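You operate a simulated robot arm through the tools that you are given. There is no shell and no other tool. Be economical: measure what you need, move in short steps, check, and stop when the job is done.

You run a simulated robot arm. Do the job below in one go: nothing can be reset, and whatever is moved stays where it is left.

## Task
Clamp the keys board in the drying rack's yellow bay and sand off its rough patch.
Fine: clip bar down before you sand; the sanding block goes back; the other board stays as it is. What is to be rubbed or washed off counts as gone when no trace of it is left.

It is judged by the outcome, as a careful person would: the job done as asked, and still so three seconds after it is handed in. It fails if anything else is knocked over, pushed out of place, dropped, spilled or broken.

## Robot
A 6-joint arm with a two-finger parallel gripper, fixed in place. Base frame: the origin is at the foot of the arm, x ahead of it, y to its left, z up; the work surface is at about z = 940. Units: mm, rad, N and s.
With the tool pointing down near the work surface it reaches from about 220 to 620 mm from the base axis. Its first joint turns from -1.152 to 1.152 rad. Payload 2.7 kg.
Tool frame: the origin (TCP) lies between the finger pads and is the grasp point; the fingertips stand 23 mm ahead of it; z points along the fingers, y is the line along which they close. The gripper opens to 94 mm. The fingers are 38 mm wide and 10 mm thick; the gripper's body (54 by 96 mm) begins 39 mm behind the TCP.
Orientation is that of the tool frame in the base frame, as a unit quaternion [x, y, z, w]. With the fingers straight down and closing along the base's y, the tool's x points along the base's -x, its y along +y and its z along -z.

## Interface
- The arm moves only by the tool apply_moves. Its argument "rows" is a list of rows, each a list of 7 numbers: the shift along the tool's x, y, z in units of 30 mm (1.0 is 30 mm), then the turn, a rotation vector about the tool's x, y, z in units of 6 degrees (1.0 is 6 degrees), then the opening, from 0 (shut) to 1 (fully open). In form: [[x, y, z, rx, ry, rz, claw], ...]. A call has 1 to 10 rows; each row shifts and turns the commanded pose from where the row before left it, along the tool's axes as they then stand. A call with a number of a shift or a turn outside -1 to 1 is refused whole. Each row takes 0.2 s and may step no farther than 50 mm and 0.15 rad from the row before; otherwise, or with a gripper value out of range, the whole call is refused. Where a pose cannot be reached the arm comes as near as it can. A force on the tool above 40 N (or 10 N above the force at the start of the call, whichever is more), or a blocked arm, ends the call early, and 0.2 s more pass. Each finger travels about 45 mm/s and halts on what it meets, pressing with about 41 N; the grip force reading is that of the motor and also rises with nothing between the fingers. The clock runs only during rows and for 0.2 s after the last one: add rows that do not move to give the fingers time. The reply holds the time, the measured pose of the TCP, the force on the tool along the base axes, the opening and the grip force, in the units named above and with some noise, with the torque about the TCP (base axes, N m) and any sound that the robot's microphone picked up.
- Cameras (640 x 400 px; columns grow to the right, rows downward): "scene" is fixed at [75.7, -426.4, 1415.6]; the picture's right is [0.81, -0.59, 0.00], its down [-0.28, -0.38, -0.88] and it looks along [0.52, 0.71, -0.47] (base axes); focal length 348 px, centre (320, 200). "wrist" rides on the gripper at [86, 16, -74] in the tool frame; the picture's right is [-0.18, 0.98, 0.00], its down [-0.58, -0.11, -0.81] and it looks along [-0.79, -0.15, 0.59] (tool axes); focal length 243 px, centre (320, 200). There is no depth. A picture from a camera that has moved, and an enlarged one, comes with that camera's place and axes in the base frame and with its lens.
- snapshot(camera): a new picture of that camera. It takes no simulated time.
- inspect(camera, box): a new picture of the part [left, top, right, bottom] of that camera's present view, enlarged. It takes no simulated time.
- job_done(): hands the job in; it is judged then, once.

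Go step by step. Nothing tells you positions but the pictures and the camera data: compare them with the known pose of the tool, close in by small moves and look again before you grip or let go. The budget is 120 turns and 68 pictures, counting those below and the enlarged ones. Unless the task says otherwise, let go and move clear before handing in, and close with one line.

The tools are called as a command line: name --pt "numbers of a row" for each row, then --argument value for the rest, lists and objects as JSON in quotes. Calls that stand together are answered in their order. apply_moves: Moves the arm, as the interface text tells. Its arguments: {"type":"object","properties":{"rows":{"type":"array","items":{"type":"array","items":{"type":"number"}}}},"required":["rows"]} The other tools are called the same way: snapshot (camera) takes a picture; inspect (camera, box) takes an enlarged picture of a part of a camera's view; job_done () hands the job in.

At the start:

```text
time_s: 0.0
position: [349.3, 229.6, 1247.0]
orientation: [-0.001, 1.0, 0.0, 0.0]
wrist_force: [-1.1, 0.5, -0.4]
wrist_torque: [0.01, 0.0, 0.03]
finger_gap: 93.8
finger_force: 0.0
```

scene: 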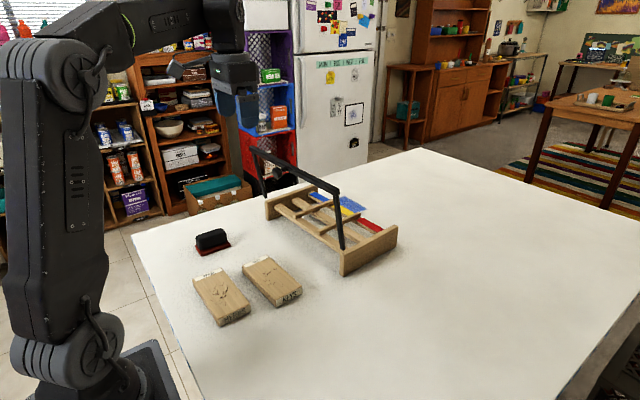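
wrist: 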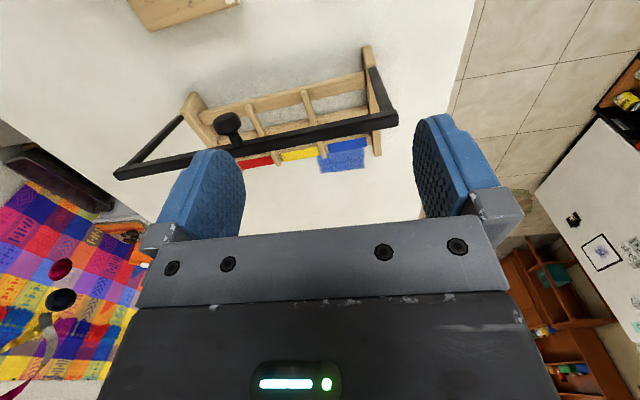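

I see two boards, a sanding block and a rack with a raised clip bar and colored bays. I'll enlarge the boards and the rack first.

inspect --camera "scene" --box '[180, 220, 320, 330]'

inspect --camera "scene" --box '[240, 140, 410, 280]'

```text
3.64 times, centred on (250, 275) of scene
camera zoom: at [75.7, -426.4, 1415.6], right [0.81, -0.59, 0.0], down [-0.28, -0.38, -0.88], along [0.52, 0.71, -0.47], focal length 1267 px, centre (574, -73)
```

zoom: 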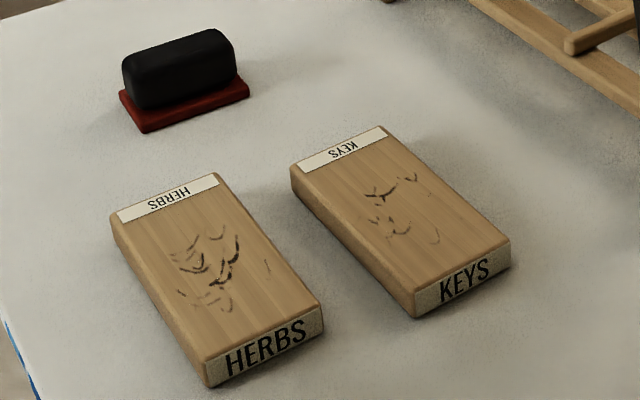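

```text
2.86 times, centred on (325, 210) of scene
camera zoom: at [75.7, -426.4, 1415.6], right [0.81, -0.59, 0.0], down [-0.28, -0.38, -0.88], along [0.52, 0.71, -0.47], focal length 995 px, centre (306, 171)
```

zoom: 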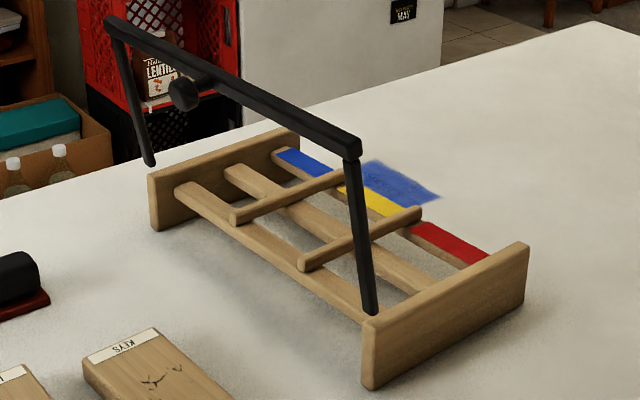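

Board keys is about 60x125x20 mm, centred near (315, 64); the yellow bay's around y≈160. I take a closer look at the rack from the wrist.

inspect --camera "wrist" --box '[110, 30, 410, 200]'

inspect --camera "scene" --box '[290, 180, 380, 240]'

```text
2.13 times, centred on (260, 115) of wrist
camera zoom: at [262.5, 244.0, 1322.2], right [0.18, 0.98, 0.0], down [0.58, -0.11, 0.81], along [0.79, -0.15, -0.59], focal length 518 px, centre (448, 381)
```

zoom: 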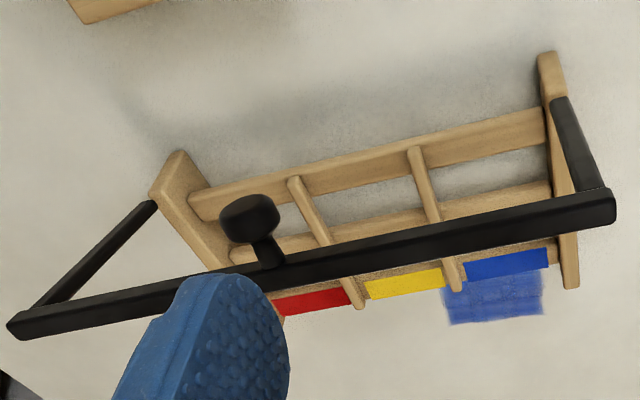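

```text
6.67 times, centred on (335, 210) of scene
camera zoom: at [75.7, -426.4, 1415.6], right [0.81, -0.59, 0.0], down [-0.28, -0.38, -0.88], along [0.52, 0.71, -0.47], focal length 2322 px, centre (220, 133)
```

zoom: 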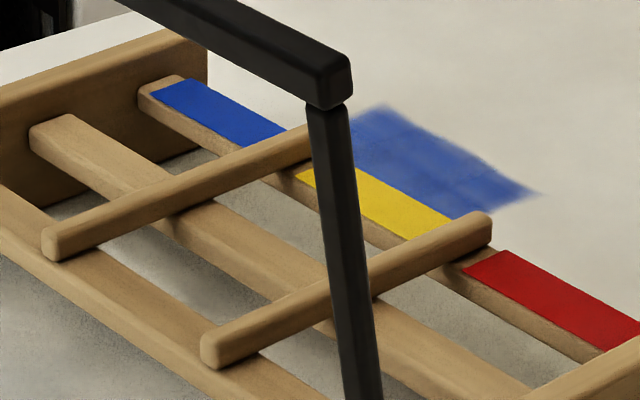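

The rack is yawed about 4°, its slats' tops are near z=985, and the yellow bay's centre is near (510, 145). The Keys board's long axis is near base y. I go above it and turn the gripper by about +93.7°.

apply_moves --pt "0.19 -0.92 0.4 0 0 0 1" --pt "0.19 -0.92 0.4 0 0 0 1" --pt "0.19 -0.92 0.4 0 0 0 1" --pt "0.19 -0.92 0.4 0 0 0 1" --pt "0.19 -0.92 0.4 0 0 0 1" --pt "0.19 -0.92 0.4 0 0 0 1"

apply_moves --pt "0 0 0 0 0 -1 1" --pt "0 0 0 0 0 -1 1" --pt "0 0 0 0 0 -1 1" --pt "0 0 0 0 0 -1 1" --pt "0 0 0 0 0 -1 1" --pt "0 0 0 0 0 -1 1" --pt "0 0 0 0 0 -1 1" --pt "0 0 0 0 0 -1 1"

apply_moves --pt "0 0 0 0 0 -1 1" --pt "0 0 0 0 0 -1 1" --pt "0 0 0 0 0 -1 1" --pt "0 0 0 0 0 -1 1" --pt "0 0 0 0 0 -1 1" --pt "0 0 0 0 0 -1 1" --pt "0 0 0 0 0 -1 1" --pt "0 0 0 0 0 -0.62 1"

snapshot --camera "wrist"

```text
time_s: 1.4
position: [315.2, 64.6, 1175.4]
orientation: [0.0, 1.0, 0.0, 0.0]
wrist_force: [-0.4, -0.5, -0.6]
wrist_torque: [0.02, 0.01, 0.01]
finger_gap: 94.0
finger_force: 0.0
```

```text
time_s: 3.2
position: [315.4, 63.6, 1174.2]
orientation: [-0.408, 0.913, -0.001, 0.0]
wrist_force: [-0.5, -0.1, -0.7]
wrist_torque: [0.02, -0.01, 0.01]
finger_gap: 94.1
finger_force: 0.0
```

```text
time_s: 5.0
position: [315.3, 63.3, 1175.1]
orientation: [0.731, -0.683, 0.0, -0.001]
wrist_force: [0.4, -0.3, 0.3]
wrist_torque: [0.02, 0.01, 0.01]
finger_gap: 93.8
finger_force: 0.1
```

```text
61 pictures are left
camera wrist: at [304.4, -24.9, 1250.7], right [-0.99, 0.12, 0.0], down [0.07, 0.59, 0.81], along [0.09, 0.8, -0.59], focal length 243 px, centre (320, 200)
```

wrist: 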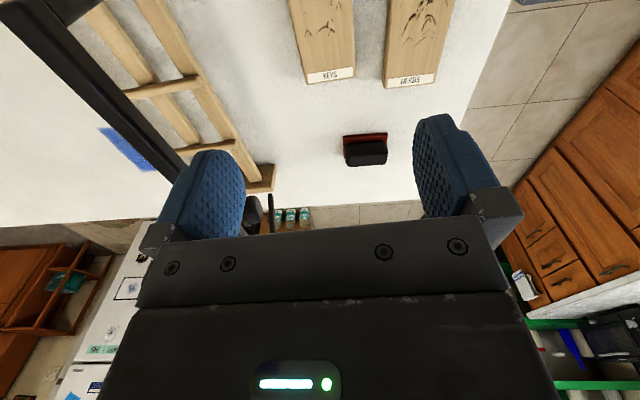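

The keys board lies between the fingers as expected. I descend most of the way and check.

apply_moves --pt "0 0 1 0 0 0 0.9" --pt "0 0 1 0 0 0 0.9" --pt "0 0 1 0 0 0 0.9" --pt "0 0 1 0 0 0 0.9" --pt "0 0 1 0 0 0 0.9" --pt "0 0 0.5 0 0 0 0.9"

inspect --camera "scene" --box '[180, 200, 340, 330]'

snapshot --camera "wrist"

```text
time_s: 6.4
position: [314.3, 63.1, 1009.2]
orientation: [0.73, -0.684, 0.001, -0.001]
wrist_force: [-0.2, -0.2, -0.1]
wrist_torque: [0.0, 0.0, -0.02]
finger_gap: 84.5
finger_force: 0.0
```

```text
3.08 times, centred on (260, 265) of scene
camera zoom: at [75.7, -426.4, 1415.6], right [0.81, -0.59, 0.0], down [-0.28, -0.38, -0.88], along [0.52, 0.71, -0.47], focal length 1072 px, centre (505, 0)
```

zoom: 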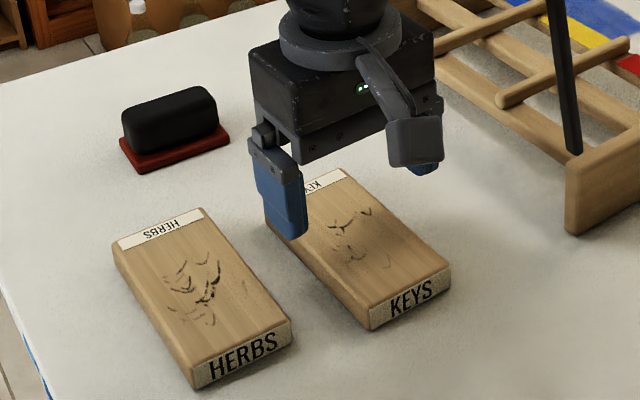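

```text
59 pictures are left
camera wrist: at [304.0, -25.5, 1084.4], right [-0.99, 0.12, 0.0], down [0.07, 0.59, 0.81], along [0.1, 0.8, -0.59], focal length 243 px, centre (320, 200)
```

wrist: 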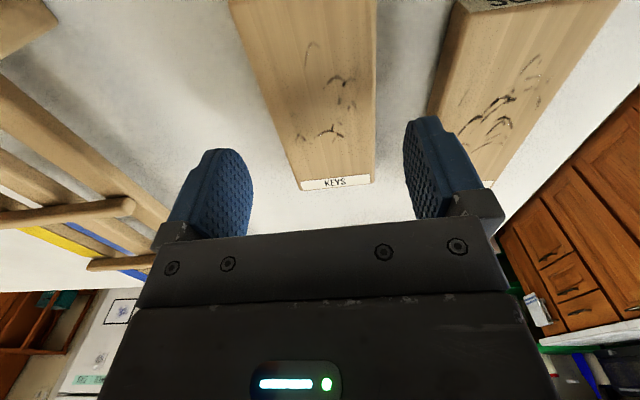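

Aligned over the keys board. I descend so the fingertips are about 11 mm above the table, then close.

apply_moves --pt "0 0 0.6 0 0 0 0.9" --pt "0 0 0.57 0 0 0 0.9" --pt "0 0 0 0 0 0 0.75" --pt "0 0 0 0 0 0 0.6" --pt "0 0 0 0 0 0 0.5" --pt "0 0 0 0 0 0 0.5" --pt "0 0 0 0 0 0 0.5"

inspect --camera "scene" --box '[180, 200, 340, 330]'

```text
time_s: 8.0
position: [316.5, 63.0, 974.2]
orientation: [0.731, -0.683, 0.001, 0.0]
wrist_force: [0.0, -0.5, -0.1]
wrist_torque: [-0.01, 0.0, 0.0]
finger_gap: 61.1
finger_force: 40.4
```

```text
3.08 times, centred on (260, 265) of scene
camera zoom: at [75.7, -426.4, 1415.6], right [0.81, -0.59, 0.0], down [-0.28, -0.38, -0.88], along [0.52, 0.71, -0.47], focal length 1072 px, centre (505, 0)
```

zoom: 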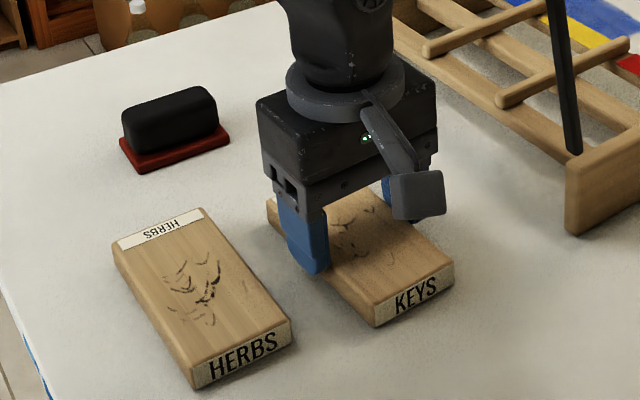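

The board is gripped (61 mm wide). I lift it high above the clip bar while turning it 90° to match the bay.

apply_moves --pt "0 0 -0.8 0 0 0 0.5" --pt "0 0 -0.8 0 0 0 0.5" --pt "0 0 -0.8 0 0 0 0.5" --pt "0 0 -0.8 0 0 0 0.5" --pt "0 0 -0.8 0 0 0 0.5" --pt "0 0 -0.8 0 0 0 0.5" --pt "0 0 -0.8 0 0 0 0.5" --pt "0 0 -0.8 0 0 0 0.5" --pt "0 0 -0.8 0 0 0 0.5" --pt "0 0 -0.8 0 0 0 0.5"

apply_moves --pt "0 0 0 0 0 1 0.5" --pt "0 0 0 0 0 1 0.5" --pt "0 0 0 0 0 1 0.5" --pt "0 0 0 0 0 1 0.5" --pt "0 0 0 0 0 1 0.5" --pt "0 0 0 0 0 1 0.5" --pt "0 0 0 0 0 1 0.5" --pt "0 0 0 0 0 1 0.5"

apply_moves --pt "0 0 0 0 0 1 0.5" --pt "0 0 0 0 0 1 0.5" --pt "0 0 0 0 0 1 0.5" --pt "0 0 0 0 0 1 0.5" --pt "0 0 0 0 0 1 0.5" --pt "0 0 0 0 0 1 0.5" --pt "0 0 0 0 0 0.95 0.5"

snapshot --camera "scene"

snapshot --camera "wrist"

```text
time_s: 10.2
position: [315.2, 64.4, 1215.9]
orientation: [0.73, -0.684, 0.0, 0.0]
wrist_force: [-0.1, 0.1, -0.5]
wrist_torque: [0.0, 0.02, -0.01]
finger_gap: 61.0
finger_force: 41.2
```

```text
time_s: 12.0
position: [316.0, 63.2, 1215.5]
orientation: [-0.388, 0.921, 0.0, -0.001]
wrist_force: [1.1, -0.9, -1.4]
wrist_torque: [-0.02, 0.02, -0.01]
finger_gap: 61.3
finger_force: 40.8
```

```text
time_s: 13.6
position: [315.7, 62.1, 1214.6]
orientation: [-0.035, 0.999, 0.001, 0.0]
wrist_force: [0.0, -0.3, -1.1]
wrist_torque: [-0.01, -0.02, -0.03]
finger_gap: 61.3
finger_force: 41.0
```

```text
57 pictures are left
```

scene: 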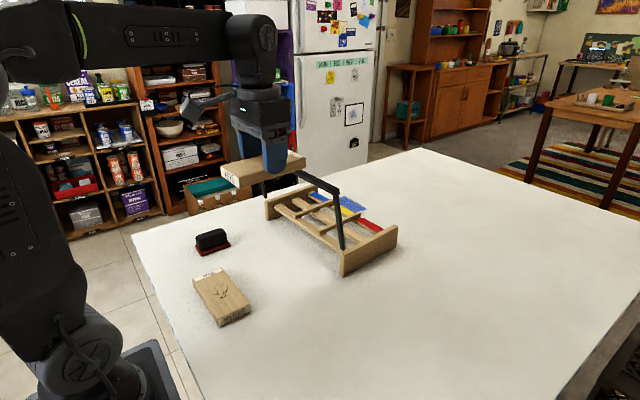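

```text
56 pictures are left
camera wrist: at [228.0, 72.0, 1289.4], right [0.12, 0.99, 0.0], down [0.59, -0.07, 0.81], along [0.8, -0.09, -0.59], focal length 243 px, centre (320, 200)
```

wrist: 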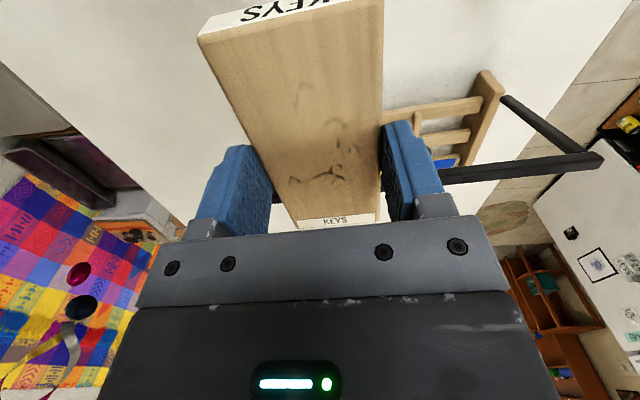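

The board is level and square. I move it over the yellow bay, above the bar.

apply_moves --pt "-0.9 0.286 0 0 0 0 0.5" --pt "-0.9 0.286 0 0 0 0 0.5" --pt "-0.9 0.286 0 0 0 0 0.5" --pt "-0.9 0.286 0 0 0 0 0.5" --pt "-0.9 0.286 0 0 0 0 0.5" --pt "-0.9 0.286 0 0 0 0 0.5" --pt "-0.9 0.286 0 0 0 0 0.5" --pt "-0.9 0.286 0 0 0 0 0.5"

snapshot --camera "wrist"

inspect --camera "scene" --box '[240, 110, 420, 280]'

```text
time_s: 15.4
position: [526.0, 146.9, 1214.1]
orientation: [-0.036, 0.999, 0.0, -0.001]
wrist_force: [-0.2, -0.8, -0.4]
wrist_torque: [-0.01, 0.0, 0.04]
finger_gap: 61.0
finger_force: 40.9
```

```text
55 pictures are left
camera wrist: at [437.4, 156.3, 1290.8], right [0.11, 0.99, 0.0], down [0.59, -0.07, 0.81], along [0.8, -0.09, -0.59], focal length 243 px, centre (320, 200)
```

wrist: 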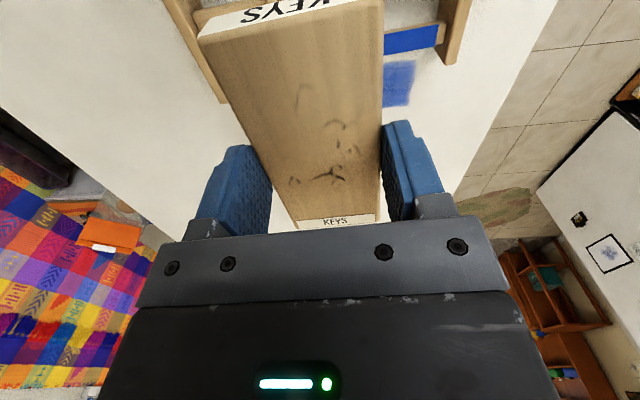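

```text
2.35 times, centred on (330, 195) of scene
camera zoom: at [75.6, -426.4, 1415.6], right [0.81, -0.59, 0.0], down [-0.28, -0.38, -0.88], along [0.52, 0.71, -0.47], focal length 820 px, centre (296, 212)
```

zoom: 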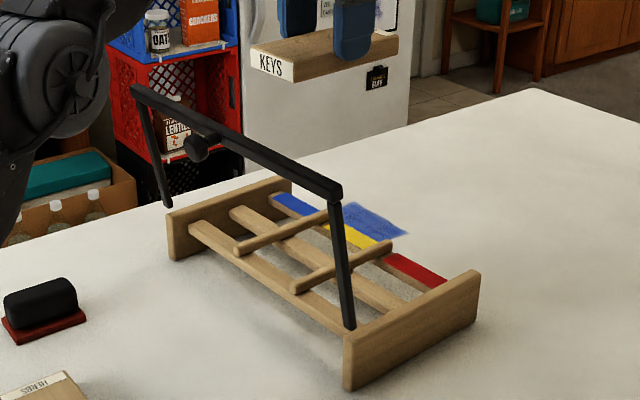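

I lower the board in slow steps, staying alert to the bar near the camera.

apply_moves --pt "0 0 0.7 0 0 0 0.5" --pt "0 0 0.7 0 0 0 0.5" --pt "0 0 0.7 0 0 0 0.5" --pt "0 0 0.7 0 0 0 0.5" --pt "0 0 0.7 0 0 0 0.5" --pt "0 0 0.7 0 0 0 0.5" --pt "0 0 0.7 0 0 0 0.5"

snapshot --camera "wrist"

inspect --camera "scene" --box '[240, 110, 420, 280]'

```text
time_s: 17.0
position: [526.2, 146.2, 1067.1]
orientation: [-0.036, 0.999, 0.0, -0.001]
wrist_force: [1.2, 0.4, 0.3]
wrist_torque: [-0.01, 0.27, -0.03]
finger_gap: 61.0
finger_force: 40.3
```

```text
53 pictures are left
camera wrist: at [438.6, 155.9, 1142.7], right [0.11, 0.99, 0.0], down [0.59, -0.07, 0.81], along [0.8, -0.09, -0.59], focal length 243 px, centre (320, 200)
```

wrist: 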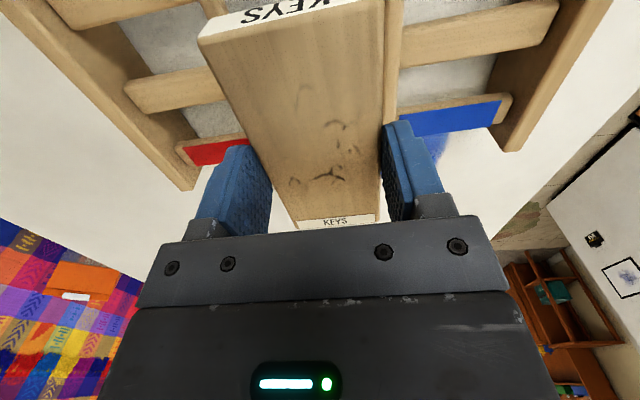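

```text
2.35 times, centred on (330, 195) of scene
camera zoom: at [75.7, -426.4, 1415.6], right [0.81, -0.59, 0.0], down [-0.28, -0.38, -0.88], along [0.52, 0.71, -0.47], focal length 820 px, centre (296, 212)
```

zoom: 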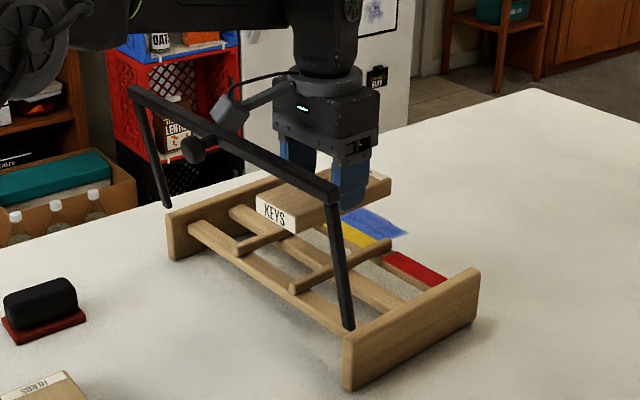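

Torque hints at light contact between the camera and the raised bar, so I shift +x by 12 mm and then check the bay alignment.

apply_moves --pt "-0.4 0 0 0 0 0 0.5" --pt "0 0 0.5 0 0 0 0.5" --pt "0 0 0.4 0 0 0 0.5" --pt "0 0 0.1 0 0 0 0.5"

inspect --camera "wrist" --box '[160, 0, 480, 200]'

inspect --camera "scene" --box '[250, 140, 410, 250]'

```text
time_s: 18.0
position: [539.6, 146.6, 1038.4]
orientation: [-0.035, 0.999, -0.001, 0.0]
wrist_force: [-0.3, -1.0, -0.5]
wrist_torque: [-0.01, -0.01, 0.0]
finger_gap: 60.8
finger_force: 40.5
```

```text
2.00 times, centred on (320, 100) of wrist
camera zoom: at [450.6, 155.9, 1113.2], right [0.11, 0.99, 0.0], down [0.59, -0.07, 0.81], along [0.8, -0.09, -0.59], focal length 485 px, centre (320, 400)
```

zoom: 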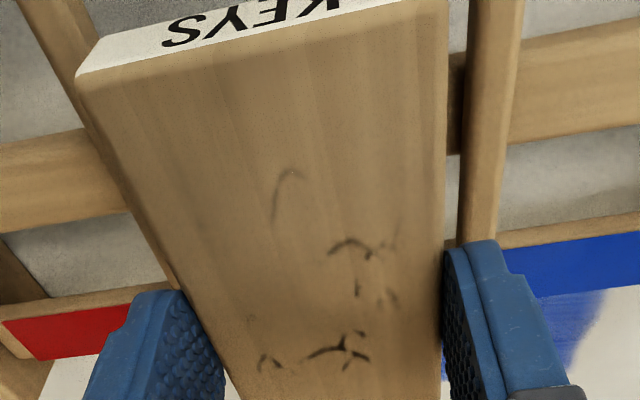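

```text
3.64 times, centred on (330, 195) of scene
camera zoom: at [75.7, -426.4, 1415.6], right [0.81, -0.59, 0.0], down [-0.28, -0.38, -0.88], along [0.52, 0.71, -0.47], focal length 1267 px, centre (284, 218)
```

zoom: 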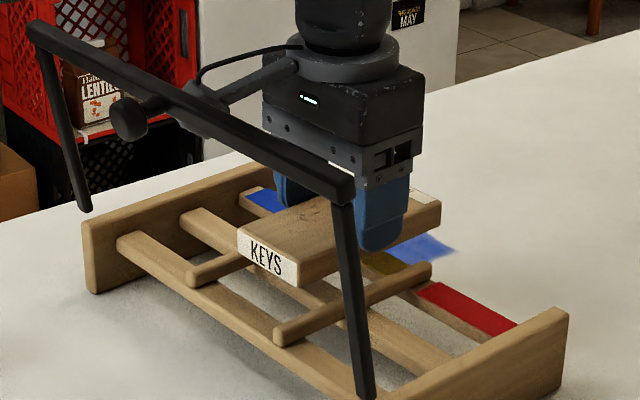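

The bay alignment looks good, with about 7 mm of slack each side. I ease back 9 mm and lower to contact.

apply_moves --pt "0 0.04 0.35 0 0 0 0.5" --pt "0.3 0 0 0 0 0 0.5" --pt "0 0 0.1 0 0 0 0.5"

apply_moves --pt "0 0 0.07 0 0 0 0.5" --pt "0 0 0.07 0 0 0 0.5"

inspect --camera "scene" --box '[290, 170, 370, 230]'

```text
time_s: 18.8
position: [527.5, 148.7, 1025.6]
orientation: [-0.036, 0.999, 0.0, 0.0]
wrist_force: [-0.6, -0.4, -0.4]
wrist_torque: [0.01, 0.01, -0.02]
finger_gap: 61.4
finger_force: 40.8
```

```text
time_s: 19.4
position: [529.1, 149.7, 1019.6]
orientation: [-0.035, 0.999, -0.001, 0.0]
wrist_force: [-0.2, 0.1, -0.6]
wrist_torque: [0.04, -0.02, 0.04]
finger_gap: 60.9
finger_force: 41.3
```

```text
6.67 times, centred on (330, 200) of scene
camera zoom: at [75.7, -426.4, 1415.6], right [0.81, -0.59, 0.0], down [-0.28, -0.38, -0.88], along [0.52, 0.71, -0.47], focal length 2322 px, centre (253, 200)
```

zoom: 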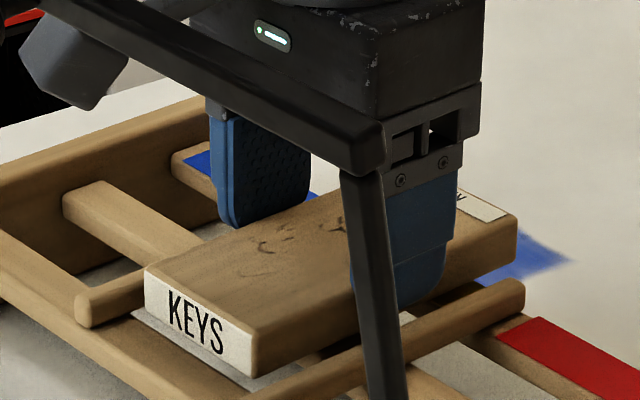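

Still above the slats; I lower in 2 mm steps until a force shows.

apply_moves --pt "0 0 0.07 0 0 0 0.5" --pt "0 0 0.07 0 0 0 0.5"

apply_moves --pt "0 0 0.07 0 0 0 0.5" --pt "0 0 0 0 0 0 0.5"

apply_moves --pt "0 0 0.07 0 0 0 0.5" --pt "0 0 0 0 0 0 0.5"

inspect --camera "scene" --box '[290, 170, 370, 230]'

```text
time_s: 20.0
position: [529.2, 147.4, 1016.9]
orientation: [-0.037, 0.999, 0.0, 0.0]
wrist_force: [-1.6, 0.2, 3.0]
wrist_torque: [0.12, 0.08, 0.08]
finger_gap: 61.0
finger_force: 40.9
```

```text
time_s: 20.6
position: [529.1, 148.5, 1016.7]
orientation: [-0.036, 0.999, 0.001, 0.002]
wrist_force: [-5.2, -3.0, 19.2]
wrist_torque: [0.7, 0.37, 0.2]
finger_gap: 61.2
finger_force: 40.6
```

```text
time_s: 21.2
position: [529.0, 148.7, 1016.2]
orientation: [-0.035, 0.999, 0.002, 0.004]
wrist_force: [-8.3, -0.1, 32.7]
wrist_torque: [1.32, 0.71, 0.36]
finger_gap: 61.1
finger_force: 41.1
```

```text
6.67 times, centred on (330, 200) of scene
camera zoom: at [74.9, -426.6, 1415.6], right [0.81, -0.59, 0.0], down [-0.28, -0.38, -0.88], along [0.52, 0.71, -0.47], focal length 2322 px, centre (253, 200)
```

zoom: 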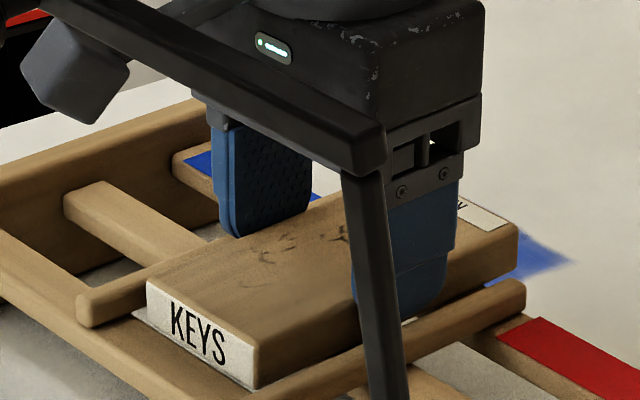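

Contact comes with a torque suggesting the +y finger is on a divider. I back off 4 mm and look from the wrist.

apply_moves --pt "0 0 -0.2 0 0 0 0.5" --pt "0 0 0 0 0 0 0.5"

inspect --camera "wrist" --box '[160, 0, 480, 200]'

inspect --camera "scene" --box '[290, 180, 350, 230]'

```text
time_s: 21.8
position: [529.2, 148.6, 1016.9]
orientation: [-0.035, 0.999, 0.001, 0.0]
wrist_force: [2.4, 3.9, 2.6]
wrist_torque: [0.28, -0.12, -0.07]
finger_gap: 61.1
finger_force: 41.5
```

```text
2.00 times, centred on (320, 100) of wrist
camera zoom: at [441.1, 157.3, 1092.3], right [0.11, 0.99, 0.0], down [0.59, -0.07, 0.81], along [0.8, -0.09, -0.59], focal length 485 px, centre (320, 400)
```

zoom: 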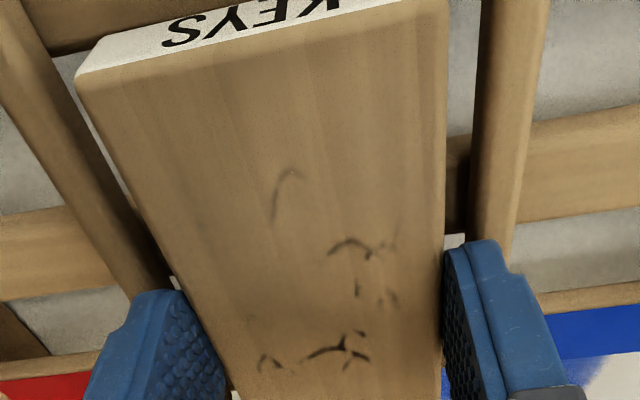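

```text
8.00 times, centred on (320, 205) of scene
camera zoom: at [75.7, -426.4, 1415.7], right [0.81, -0.59, 0.0], down [-0.28, -0.38, -0.88], along [0.52, 0.71, -0.47], focal length 2787 px, centre (320, 160)
```

zoom: 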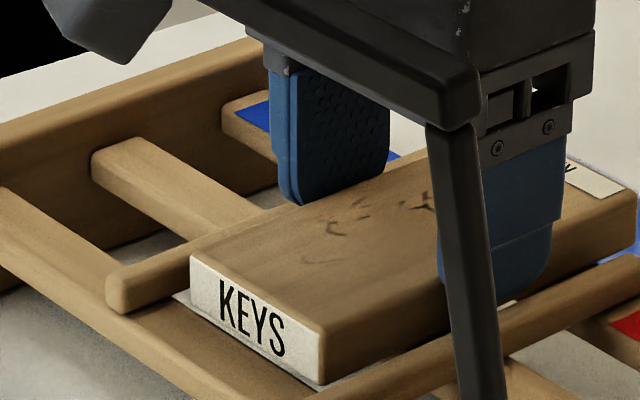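

The board is centred between the dividers and the fingertips sit just atop the dividers. I open a little to let it settle.

apply_moves --pt "0 0 -0.03 0 0 0 0.68" --pt "0 0 0 0 0 0 0.72" --pt "0 0 0 0 0 0 0.74"

inspect --camera "scene" --box '[290, 170, 370, 230]'

```text
time_s: 22.6
position: [529.8, 148.0, 1020.1]
orientation: [-0.036, 0.999, 0.0, 0.001]
wrist_force: [-0.7, 0.7, -0.1]
wrist_torque: [0.02, 0.02, 0.01]
finger_gap: 69.9
finger_force: 0.0
```

```text
6.67 times, centred on (330, 200) of scene
camera zoom: at [75.7, -426.4, 1415.6], right [0.81, -0.59, 0.0], down [-0.28, -0.38, -0.88], along [0.52, 0.71, -0.47], focal length 2322 px, centre (253, 200)
```

zoom: 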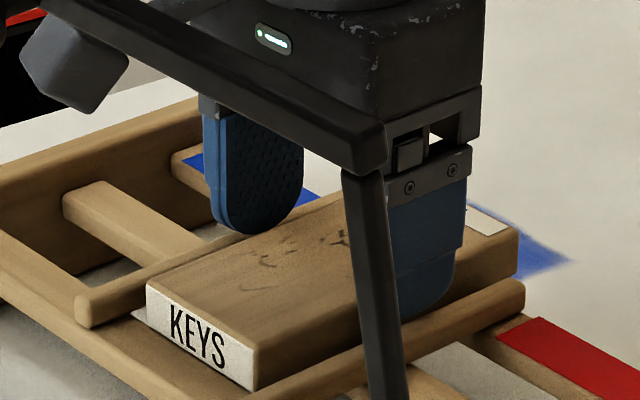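

The board rests on the slats without having moved. I shift +x to keep the camera clear of the bar, then rise.

apply_moves --pt "0 0 -0.1 0 0 0 0.74" --pt "-0.5 0 0 0 0 0 0.74" --pt "0 0 -0.7 0 0 0 0.74" --pt "0 0 -0.9 0 0 0 0.74" --pt "0 0 -0.9 0 0 0 0.74" --pt "0 0 -0.9 0 0 0 0.74" --pt "0 0 -0.9 0 0 0 0.74" --pt "0 0 -0.9 0 0 0 0.74" --pt "0 0 -0.9 0 0 0 0.74" --pt "0 0 -0.9 0 0 0 0.74"

inspect --camera "scene" --box '[240, 120, 400, 280]'

```text
time_s: 24.8
position: [524.9, 143.6, 1220.6]
orientation: [-0.036, 0.999, 0.001, 0.001]
wrist_force: [-0.1, 0.1, -0.4]
wrist_torque: [-0.01, 0.02, -0.01]
finger_gap: 69.5
finger_force: 0.0
out of reach, approached as far as the arm can: row 9, 10
```

```text
2.50 times, centred on (320, 200) of scene
camera zoom: at [75.7, -426.4, 1415.6], right [0.81, -0.59, 0.0], down [-0.28, -0.38, -0.88], along [0.52, 0.71, -0.47], focal length 871 px, centre (320, 200)
```

zoom: 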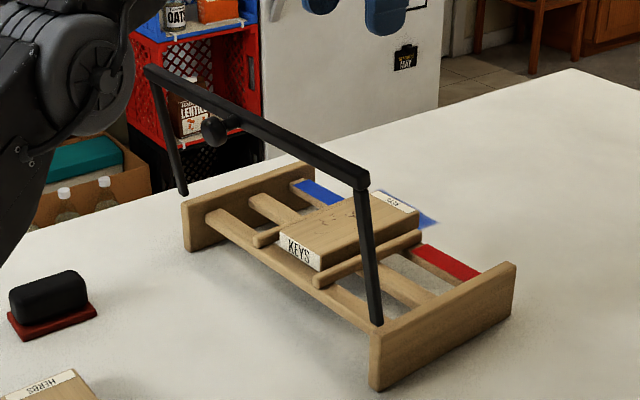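

The board sits properly in the yellow bay. Next I move above the bar's knob at about (382, 136, 1138).

apply_moves --pt "0.96 0.015 0 0 0 0 0.6" --pt "0.96 0.015 0 0 0 0 0.6" --pt "0.96 0.015 0 0 0 0 0.6" --pt "0.96 0.015 0 0 0 0 0.6" --pt "0.96 0.015 0 0 0 0 0.6"

snapshot --camera "wrist"

inspect --camera "scene" --box '[240, 100, 400, 220]'

```text
time_s: 26.0
position: [381.1, 135.9, 1222.7]
orientation: [-0.036, 0.999, 0.0, 0.0]
wrist_force: [0.3, -1.4, 0.3]
wrist_torque: [0.0, 0.03, 0.0]
finger_gap: 56.2
finger_force: 0.1
```

```text
43 pictures are left
camera wrist: at [293.7, 145.0, 1297.8], right [0.11, 0.99, 0.0], down [0.59, -0.07, 0.81], along [0.8, -0.09, -0.59], focal length 243 px, centre (320, 200)
```

wrist: 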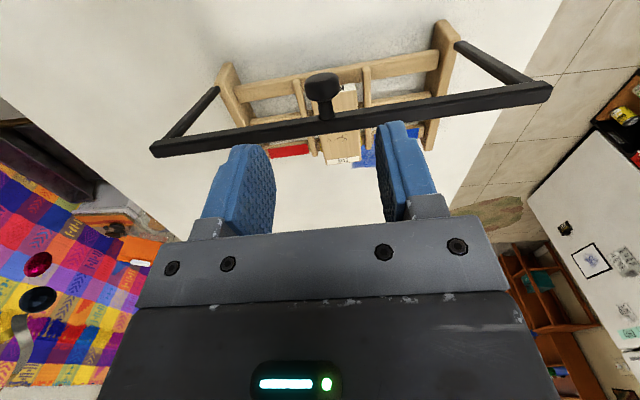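

```text
3.33 times, centred on (320, 160) of scene
camera zoom: at [75.7, -426.4, 1415.6], right [0.81, -0.59, 0.0], down [-0.28, -0.38, -0.88], along [0.52, 0.71, -0.47], focal length 1161 px, centre (320, 333)
```

zoom: 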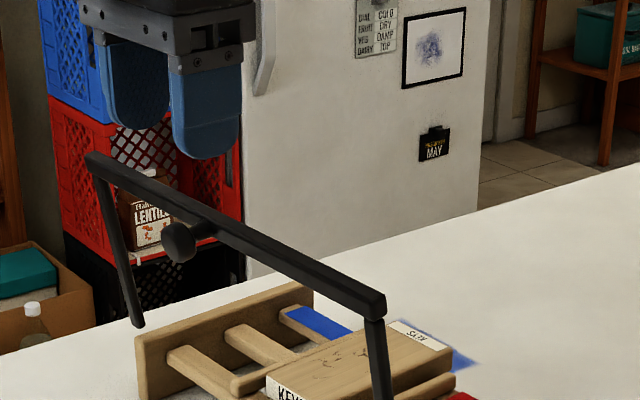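

The knob is confirmed at (382, 136, 1138), about 26 mm wide. I descend with open fingers around it and close.

apply_moves --pt "0.17 0 0.4 0 0 0 0.6" --pt "0 0 0.7 0 0 0 0.6" --pt "0 0 0.7 0 0 0 0.6" --pt "0 0 0.6 0 0 0 0.6" --pt "0 0 0 0 0 0 0.6"

inspect --camera "scene" --box '[240, 100, 400, 220]'

snapshot --camera "wrist"

```text
time_s: 27.2
position: [376.4, 133.2, 1148.1]
orientation: [-0.036, 0.999, -0.001, 0.0]
wrist_force: [0.6, -0.2, 0.0]
wrist_torque: [0.0, 0.03, -0.02]
finger_gap: 56.5
finger_force: 0.0
```

```text
3.33 times, centred on (320, 160) of scene
camera zoom: at [75.7, -426.4, 1415.6], right [0.81, -0.59, 0.0], down [-0.28, -0.38, -0.88], along [0.52, 0.71, -0.47], focal length 1161 px, centre (320, 333)
```

zoom: 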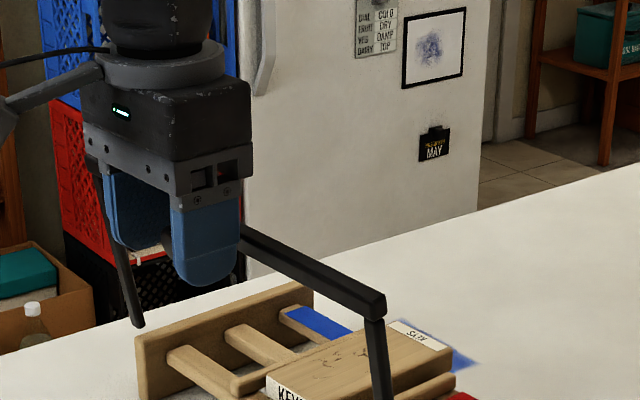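

```text
40 pictures are left
camera wrist: at [288.3, 143.1, 1223.6], right [0.11, 0.99, 0.0], down [0.59, -0.07, 0.81], along [0.8, -0.09, -0.59], focal length 243 px, centre (320, 200)
```

wrist: 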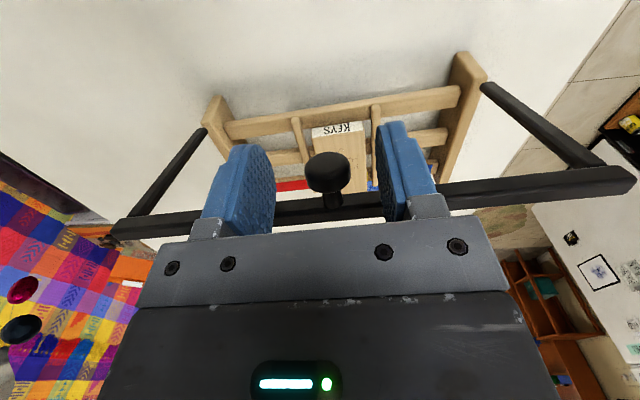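

The knob is between the fingers. I close on it.

apply_moves --pt "0 0 0 0 0 0 0.4" --pt "0 0 0 0 0 0 0.25" --pt "0 0 0 0 0 0 0.15" --pt "0 0 0 0 0 0 0.15"

```text
time_s: 28.2
position: [377.0, 133.8, 1148.8]
orientation: [-0.036, 0.999, 0.0, 0.001]
wrist_force: [-0.7, 2.5, 0.9]
wrist_torque: [0.09, 0.02, 0.03]
finger_gap: 22.6
finger_force: 41.2
```

Knob gripped. I swing the bar forward along its arc in the first 30°.

apply_moves --pt "-0.513 0 -0.157 0 0 0 0.15" --pt "-0.53 0 -0.103 0 0 0 0.15"

apply_moves --pt "-0.533 0 -0.047 0 0 0 0.15" --pt "-0.537 0 0.01 0 0 0 0.15" --pt "-0.533 0 0.063 0 0 0 0.15"

snapshot --camera "scene"

snapshot --camera "wrist"

```text
time_s: 28.8
position: [406.4, 135.1, 1155.7]
orientation: [-0.036, 0.999, 0.0, 0.0]
wrist_force: [0.5, 0.4, -7.0]
wrist_torque: [-0.09, 0.9, 0.01]
finger_gap: 22.4
finger_force: 41.2
```

```text
time_s: 29.6
position: [456.8, 139.7, 1154.0]
orientation: [-0.035, 0.999, -0.001, 0.0]
wrist_force: [1.0, -0.4, -6.9]
wrist_torque: [-0.03, 0.9, 0.03]
finger_gap: 22.7
finger_force: 41.0
```

```text
39 pictures are left
```

scene: 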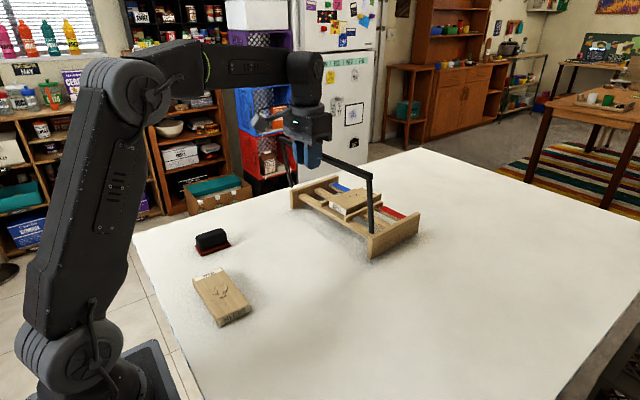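

```text
38 pictures are left
camera wrist: at [368.3, 148.7, 1230.0], right [0.11, 0.99, 0.0], down [0.59, -0.07, 0.81], along [0.8, -0.09, -0.59], focal length 243 px, centre (320, 200)
```

wrist: 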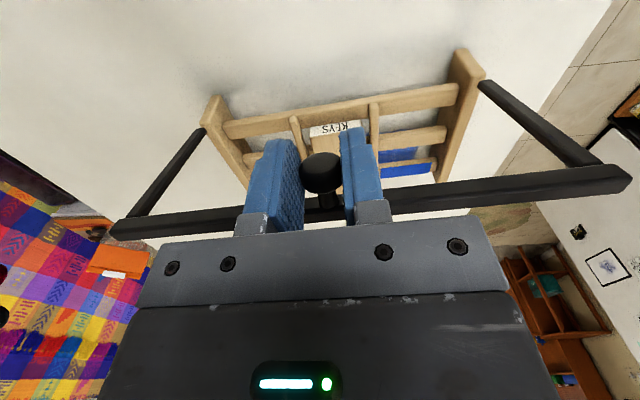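

The rack slid along instead of the bar pivoting, because my tight grip kept the knob from turning. I reverse the same path to bring the rack back to its place, then I'll use a loose cage around the bar.

apply_moves --pt "0.533 0 -0.063 0 0 0 0.15" --pt "0.537 0 -0.01 0 0 0 0.15" --pt "0.533 0 0.047 0 0 0 0.15" --pt "0.53 0 0.103 0 0 0 0.15" --pt "0.513 0 0.157 0 0 0 0.15" --pt "0 0 0 0 0 0 0.15"

inspect --camera "scene" --box '[240, 140, 410, 280]'

```text
time_s: 31.0
position: [379.0, 134.8, 1148.9]
orientation: [-0.036, 0.999, 0.001, 0.003]
wrist_force: [3.0, -0.3, 2.6]
wrist_torque: [0.01, -0.58, 0.02]
finger_gap: 22.7
finger_force: 41.1
```

```text
2.86 times, centred on (325, 210) of scene
camera zoom: at [75.7, -426.5, 1415.6], right [0.81, -0.59, 0.0], down [-0.28, -0.38, -0.88], along [0.52, 0.71, -0.47], focal length 995 px, centre (306, 171)
```

zoom: 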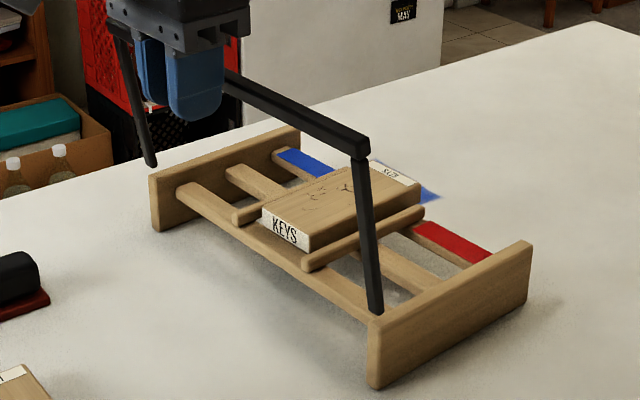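

The rack is back within a few millimetres. I release the knob, rise, and look.

apply_moves --pt "0 0 0 0 0 0 0.3" --pt "0 0 0 0 0 0 0.5" --pt "0 0 -0.2 0 0 0 0.6" --pt "0 0 -0.8 0 0 0 0.6" --pt "0 0 -0.8 0 0 0 0.6" --pt "0 0 -0.9 0 0 0 0.6" --pt "0.3 -0.8 0 0 0 0 0.6" --pt "0.3 -0.8 0 0 0 0 0.6" --pt "0 -0.8 0 0 0 0 0.6"

inspect --camera "scene" --box '[240, 140, 410, 280]'

inspect --camera "wrist" --box '[160, 0, 640, 200]'

```text
time_s: 33.0
position: [365.5, 60.3, 1229.3]
orientation: [-0.035, 0.999, 0.001, 0.001]
wrist_force: [0.6, 0.0, 0.2]
wrist_torque: [-0.01, 0.04, 0.01]
finger_gap: 56.5
finger_force: 0.0
```

```text
2.86 times, centred on (325, 210) of scene
camera zoom: at [75.7, -426.4, 1415.6], right [0.81, -0.59, 0.0], down [-0.28, -0.38, -0.88], along [0.52, 0.71, -0.47], focal length 995 px, centre (306, 171)
```

zoom: 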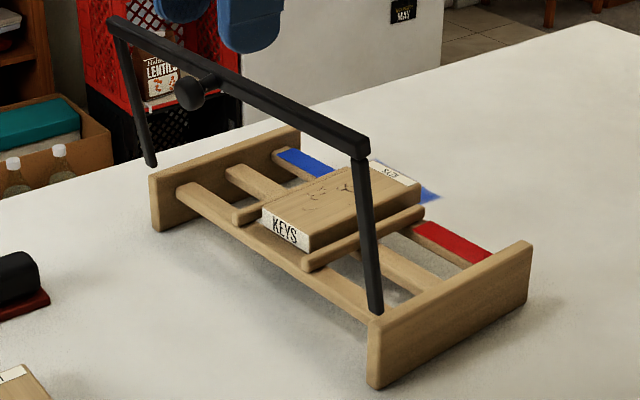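

```text
1.33 times, centred on (400, 100) of wrist
camera zoom: at [276.6, 70.5, 1303.9], right [0.11, 0.99, 0.0], down [0.59, -0.07, 0.81], along [0.8, -0.09, -0.59], focal length 324 px, centre (213, 333)
```

zoom: 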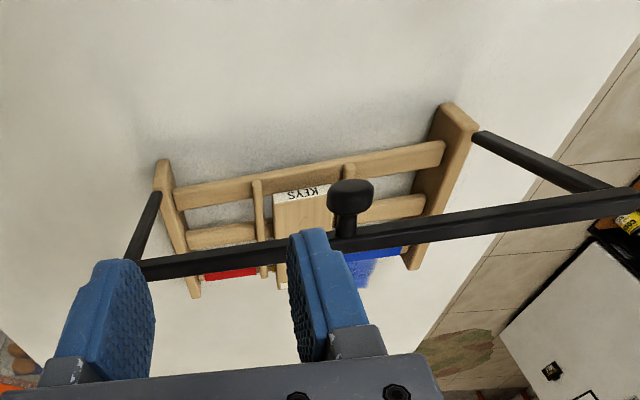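

The bar stands at about (419, y=55, z=1144) with the rack fine. I turn the gripper 90° so the fingers will straddle the bar loosely.

apply_moves --pt "0 0 0 0 0 -1 0.6" --pt "0 0 0 0 0 -1 0.6" --pt "0 0 0 0 0 -1 0.6" --pt "0 0 0 0 0 -1 0.6" --pt "0 0 0 0 0 -1 0.6" --pt "0 0 0 0 0 -1 0.6" --pt "0 0 0 0 0 -1 0.6" --pt "0 0 0 0 0 -1 0.6"

apply_moves --pt "0 0 0 0 0 -1 0.6" --pt "0 0 0 0 0 -1 0.6" --pt "0 0 0 0 0 -1 0.6" --pt "0 0 0 0 0 -1 0.6" --pt "0 0 0 0 0 -1 0.6" --pt "0 0 0 0 0 -1 0.6" --pt "0 0 0 0 0 -1 0.6" --pt "0.1 -0.9 0 0 0 0 0.6" --pt "0.1 -0.9 0 0 0 0 0.6"

inspect --camera "scene" --box '[240, 100, 400, 220]'

snapshot --camera "wrist"

```text
time_s: 34.8
position: [364.5, 61.6, 1230.0]
orientation: [-0.44, 0.898, 0.0, 0.0]
wrist_force: [-0.4, 0.4, -0.2]
wrist_torque: [0.01, 0.01, 0.01]
finger_gap: 56.4
finger_force: 0.1
```

```text
time_s: 36.8
position: [418.5, 57.7, 1228.1]
orientation: [0.731, -0.682, 0.001, -0.001]
wrist_force: [-0.4, -0.1, 0.7]
wrist_torque: [0.02, -0.01, 0.0]
finger_gap: 56.1
finger_force: 0.0
```

```text
3.33 times, centred on (320, 160) of scene
camera zoom: at [75.6, -426.4, 1415.6], right [0.81, -0.59, 0.0], down [-0.28, -0.38, -0.88], along [0.52, 0.71, -0.47], focal length 1161 px, centre (320, 333)
```

zoom: 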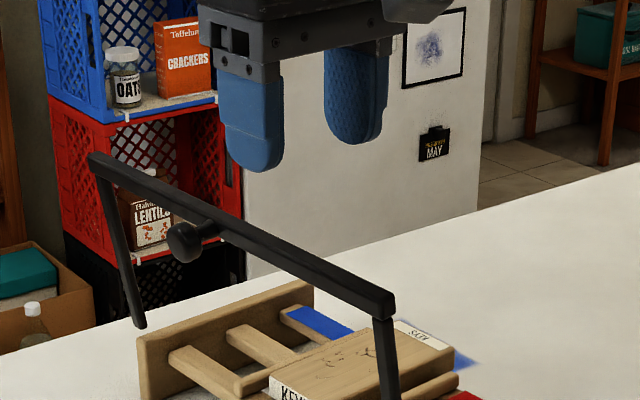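

```text
33 pictures are left
camera wrist: at [408.0, -30.7, 1304.3], right [-0.99, 0.11, 0.0], down [0.07, 0.59, 0.81], along [0.09, 0.8, -0.59], focal length 243 px, centre (320, 200)
```

wrist: 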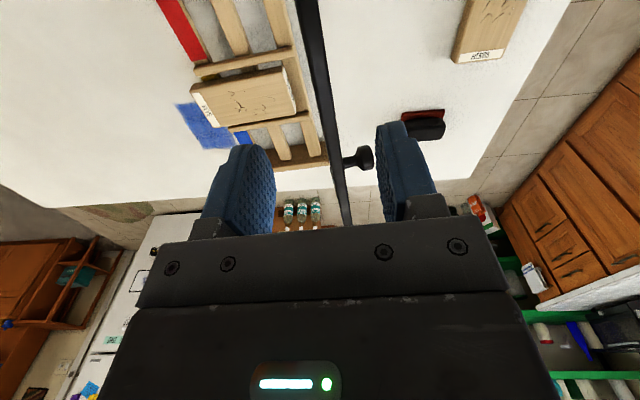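

The bar runs between the fingers. I lower around it and narrow the gap to a loose cage.

apply_moves --pt "0 0.1 0.8 0 0 0 0.6" --pt "0 0 0.8 0 0 0 0.6" --pt "0 0 0.8 0 0 0 0.6" --pt "0 0 0 0 0 0 0.45" --pt "0 0 0 0 0 0 0.36" --pt "0 0 0 0 0 0 0.36"

inspect --camera "scene" --box '[240, 120, 400, 240]'

```text
time_s: 38.2
position: [417.3, 59.1, 1156.7]
orientation: [0.732, -0.681, 0.0, 0.001]
wrist_force: [-0.6, 0.3, 0.0]
wrist_torque: [-0.02, 0.0, 0.0]
finger_gap: 33.5
finger_force: 0.1
```

```text
3.33 times, centred on (320, 180) of scene
camera zoom: at [75.7, -426.4, 1415.6], right [0.81, -0.59, 0.0], down [-0.28, -0.38, -0.88], along [0.52, 0.71, -0.47], focal length 1161 px, centre (320, 267)
```

zoom: 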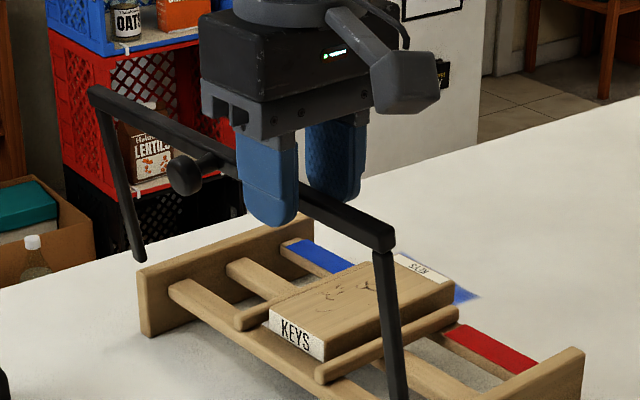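

Caged. I push the bar gently through the first part of the arc and check that the rack stays put.

apply_moves --pt "0 -0.53 -0.06 0 0 0 0.36" --pt "0 -0.53 0 0 0 0 0.36" --pt "0 -0.53 0.05 0 0 0 0.36"

inspect --camera "scene" --box '[240, 140, 410, 280]'

```text
time_s: 39.0
position: [463.4, 64.2, 1158.3]
orientation: [0.732, -0.681, 0.001, 0.0]
wrist_force: [-0.3, 0.6, -0.7]
wrist_torque: [0.03, 0.01, -0.01]
finger_gap: 33.7
finger_force: 0.2
```

```text
2.86 times, centred on (325, 210) of scene
camera zoom: at [75.6, -426.4, 1415.6], right [0.81, -0.59, 0.0], down [-0.28, -0.38, -0.88], along [0.52, 0.71, -0.47], focal length 995 px, centre (306, 171)
```

zoom: 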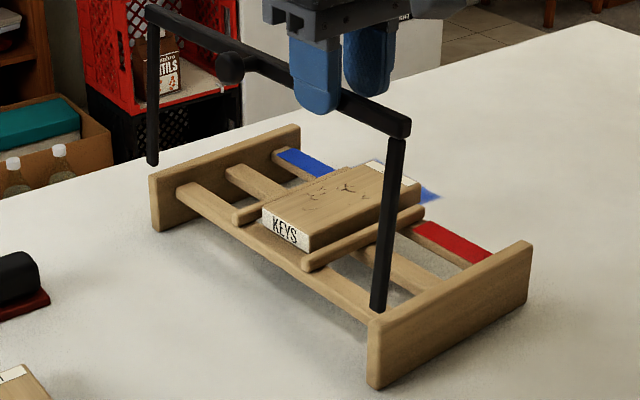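

The bar pivots and the rack stays. I continue along the arc.

apply_moves --pt "0 -0.523 0.107 0 0 0 0.36" --pt "0 -0.507 0.163 0 0 0 0.36" --pt "0 -0.49 0.213 0 0 0 0.36" --pt "0 -0.463 0.263 0 0 0 0.36" --pt "0 -0.437 0.31 0 0 0 0.36" --pt "0 -0.397 0.357 0 0 0 0.36"

inspect --camera "scene" --box '[240, 140, 410, 280]'

```text
time_s: 40.4
position: [549.2, 68.2, 1114.1]
orientation: [0.732, -0.681, 0.0, 0.0]
wrist_force: [1.5, 0.2, -0.6]
wrist_torque: [0.01, 0.02, -0.01]
finger_gap: 33.8
finger_force: 0.2
```

```text
2.86 times, centred on (325, 210) of scene
camera zoom: at [75.7, -426.4, 1415.6], right [0.81, -0.59, 0.0], down [-0.28, -0.38, -0.88], along [0.52, 0.71, -0.47], focal length 995 px, centre (306, 171)
```

zoom: 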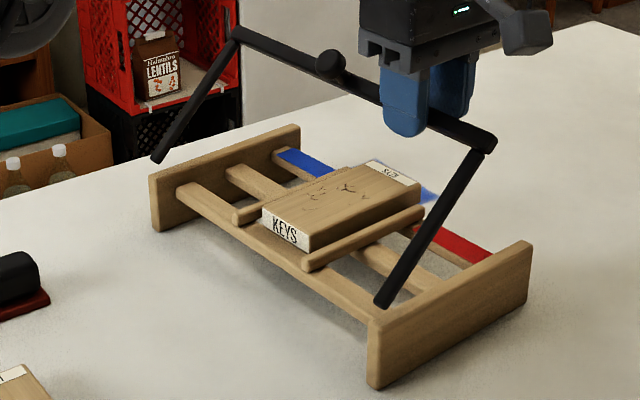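

Still good, with no rack motion. I continue down to about 15°.

apply_moves --pt "0 -0.36 0.393 0 0 0 0.36" --pt "0 -0.317 0.43 0 0 0 0.36" --pt "0 -0.27 0.46 0 0 0 0.36" --pt "0 -0.223 0.487 0 0 0 0.36" --pt "0 -0.167 0.507 0 0 0 0.36"

inspect --camera "scene" --box '[240, 140, 410, 280]'

```text
time_s: 41.6
position: [588.0, 70.2, 1046.0]
orientation: [0.732, -0.681, 0.0, 0.0]
wrist_force: [0.2, -1.1, 0.5]
wrist_torque: [0.0, 0.02, 0.02]
finger_gap: 33.7
finger_force: 0.1
```

```text
2.86 times, centred on (325, 210) of scene
camera zoom: at [75.7, -426.4, 1415.6], right [0.81, -0.59, 0.0], down [-0.28, -0.38, -0.88], along [0.52, 0.71, -0.47], focal length 995 px, centre (306, 171)
```

zoom: 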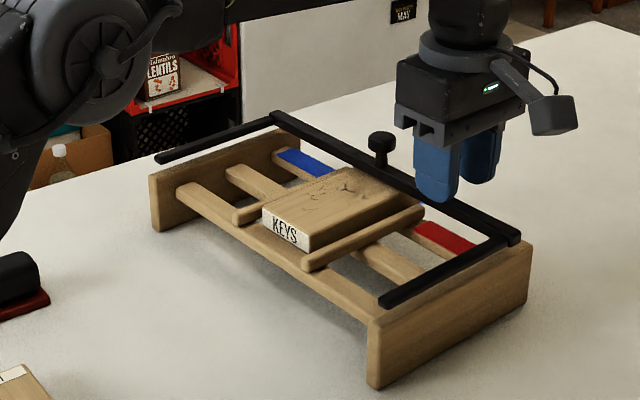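

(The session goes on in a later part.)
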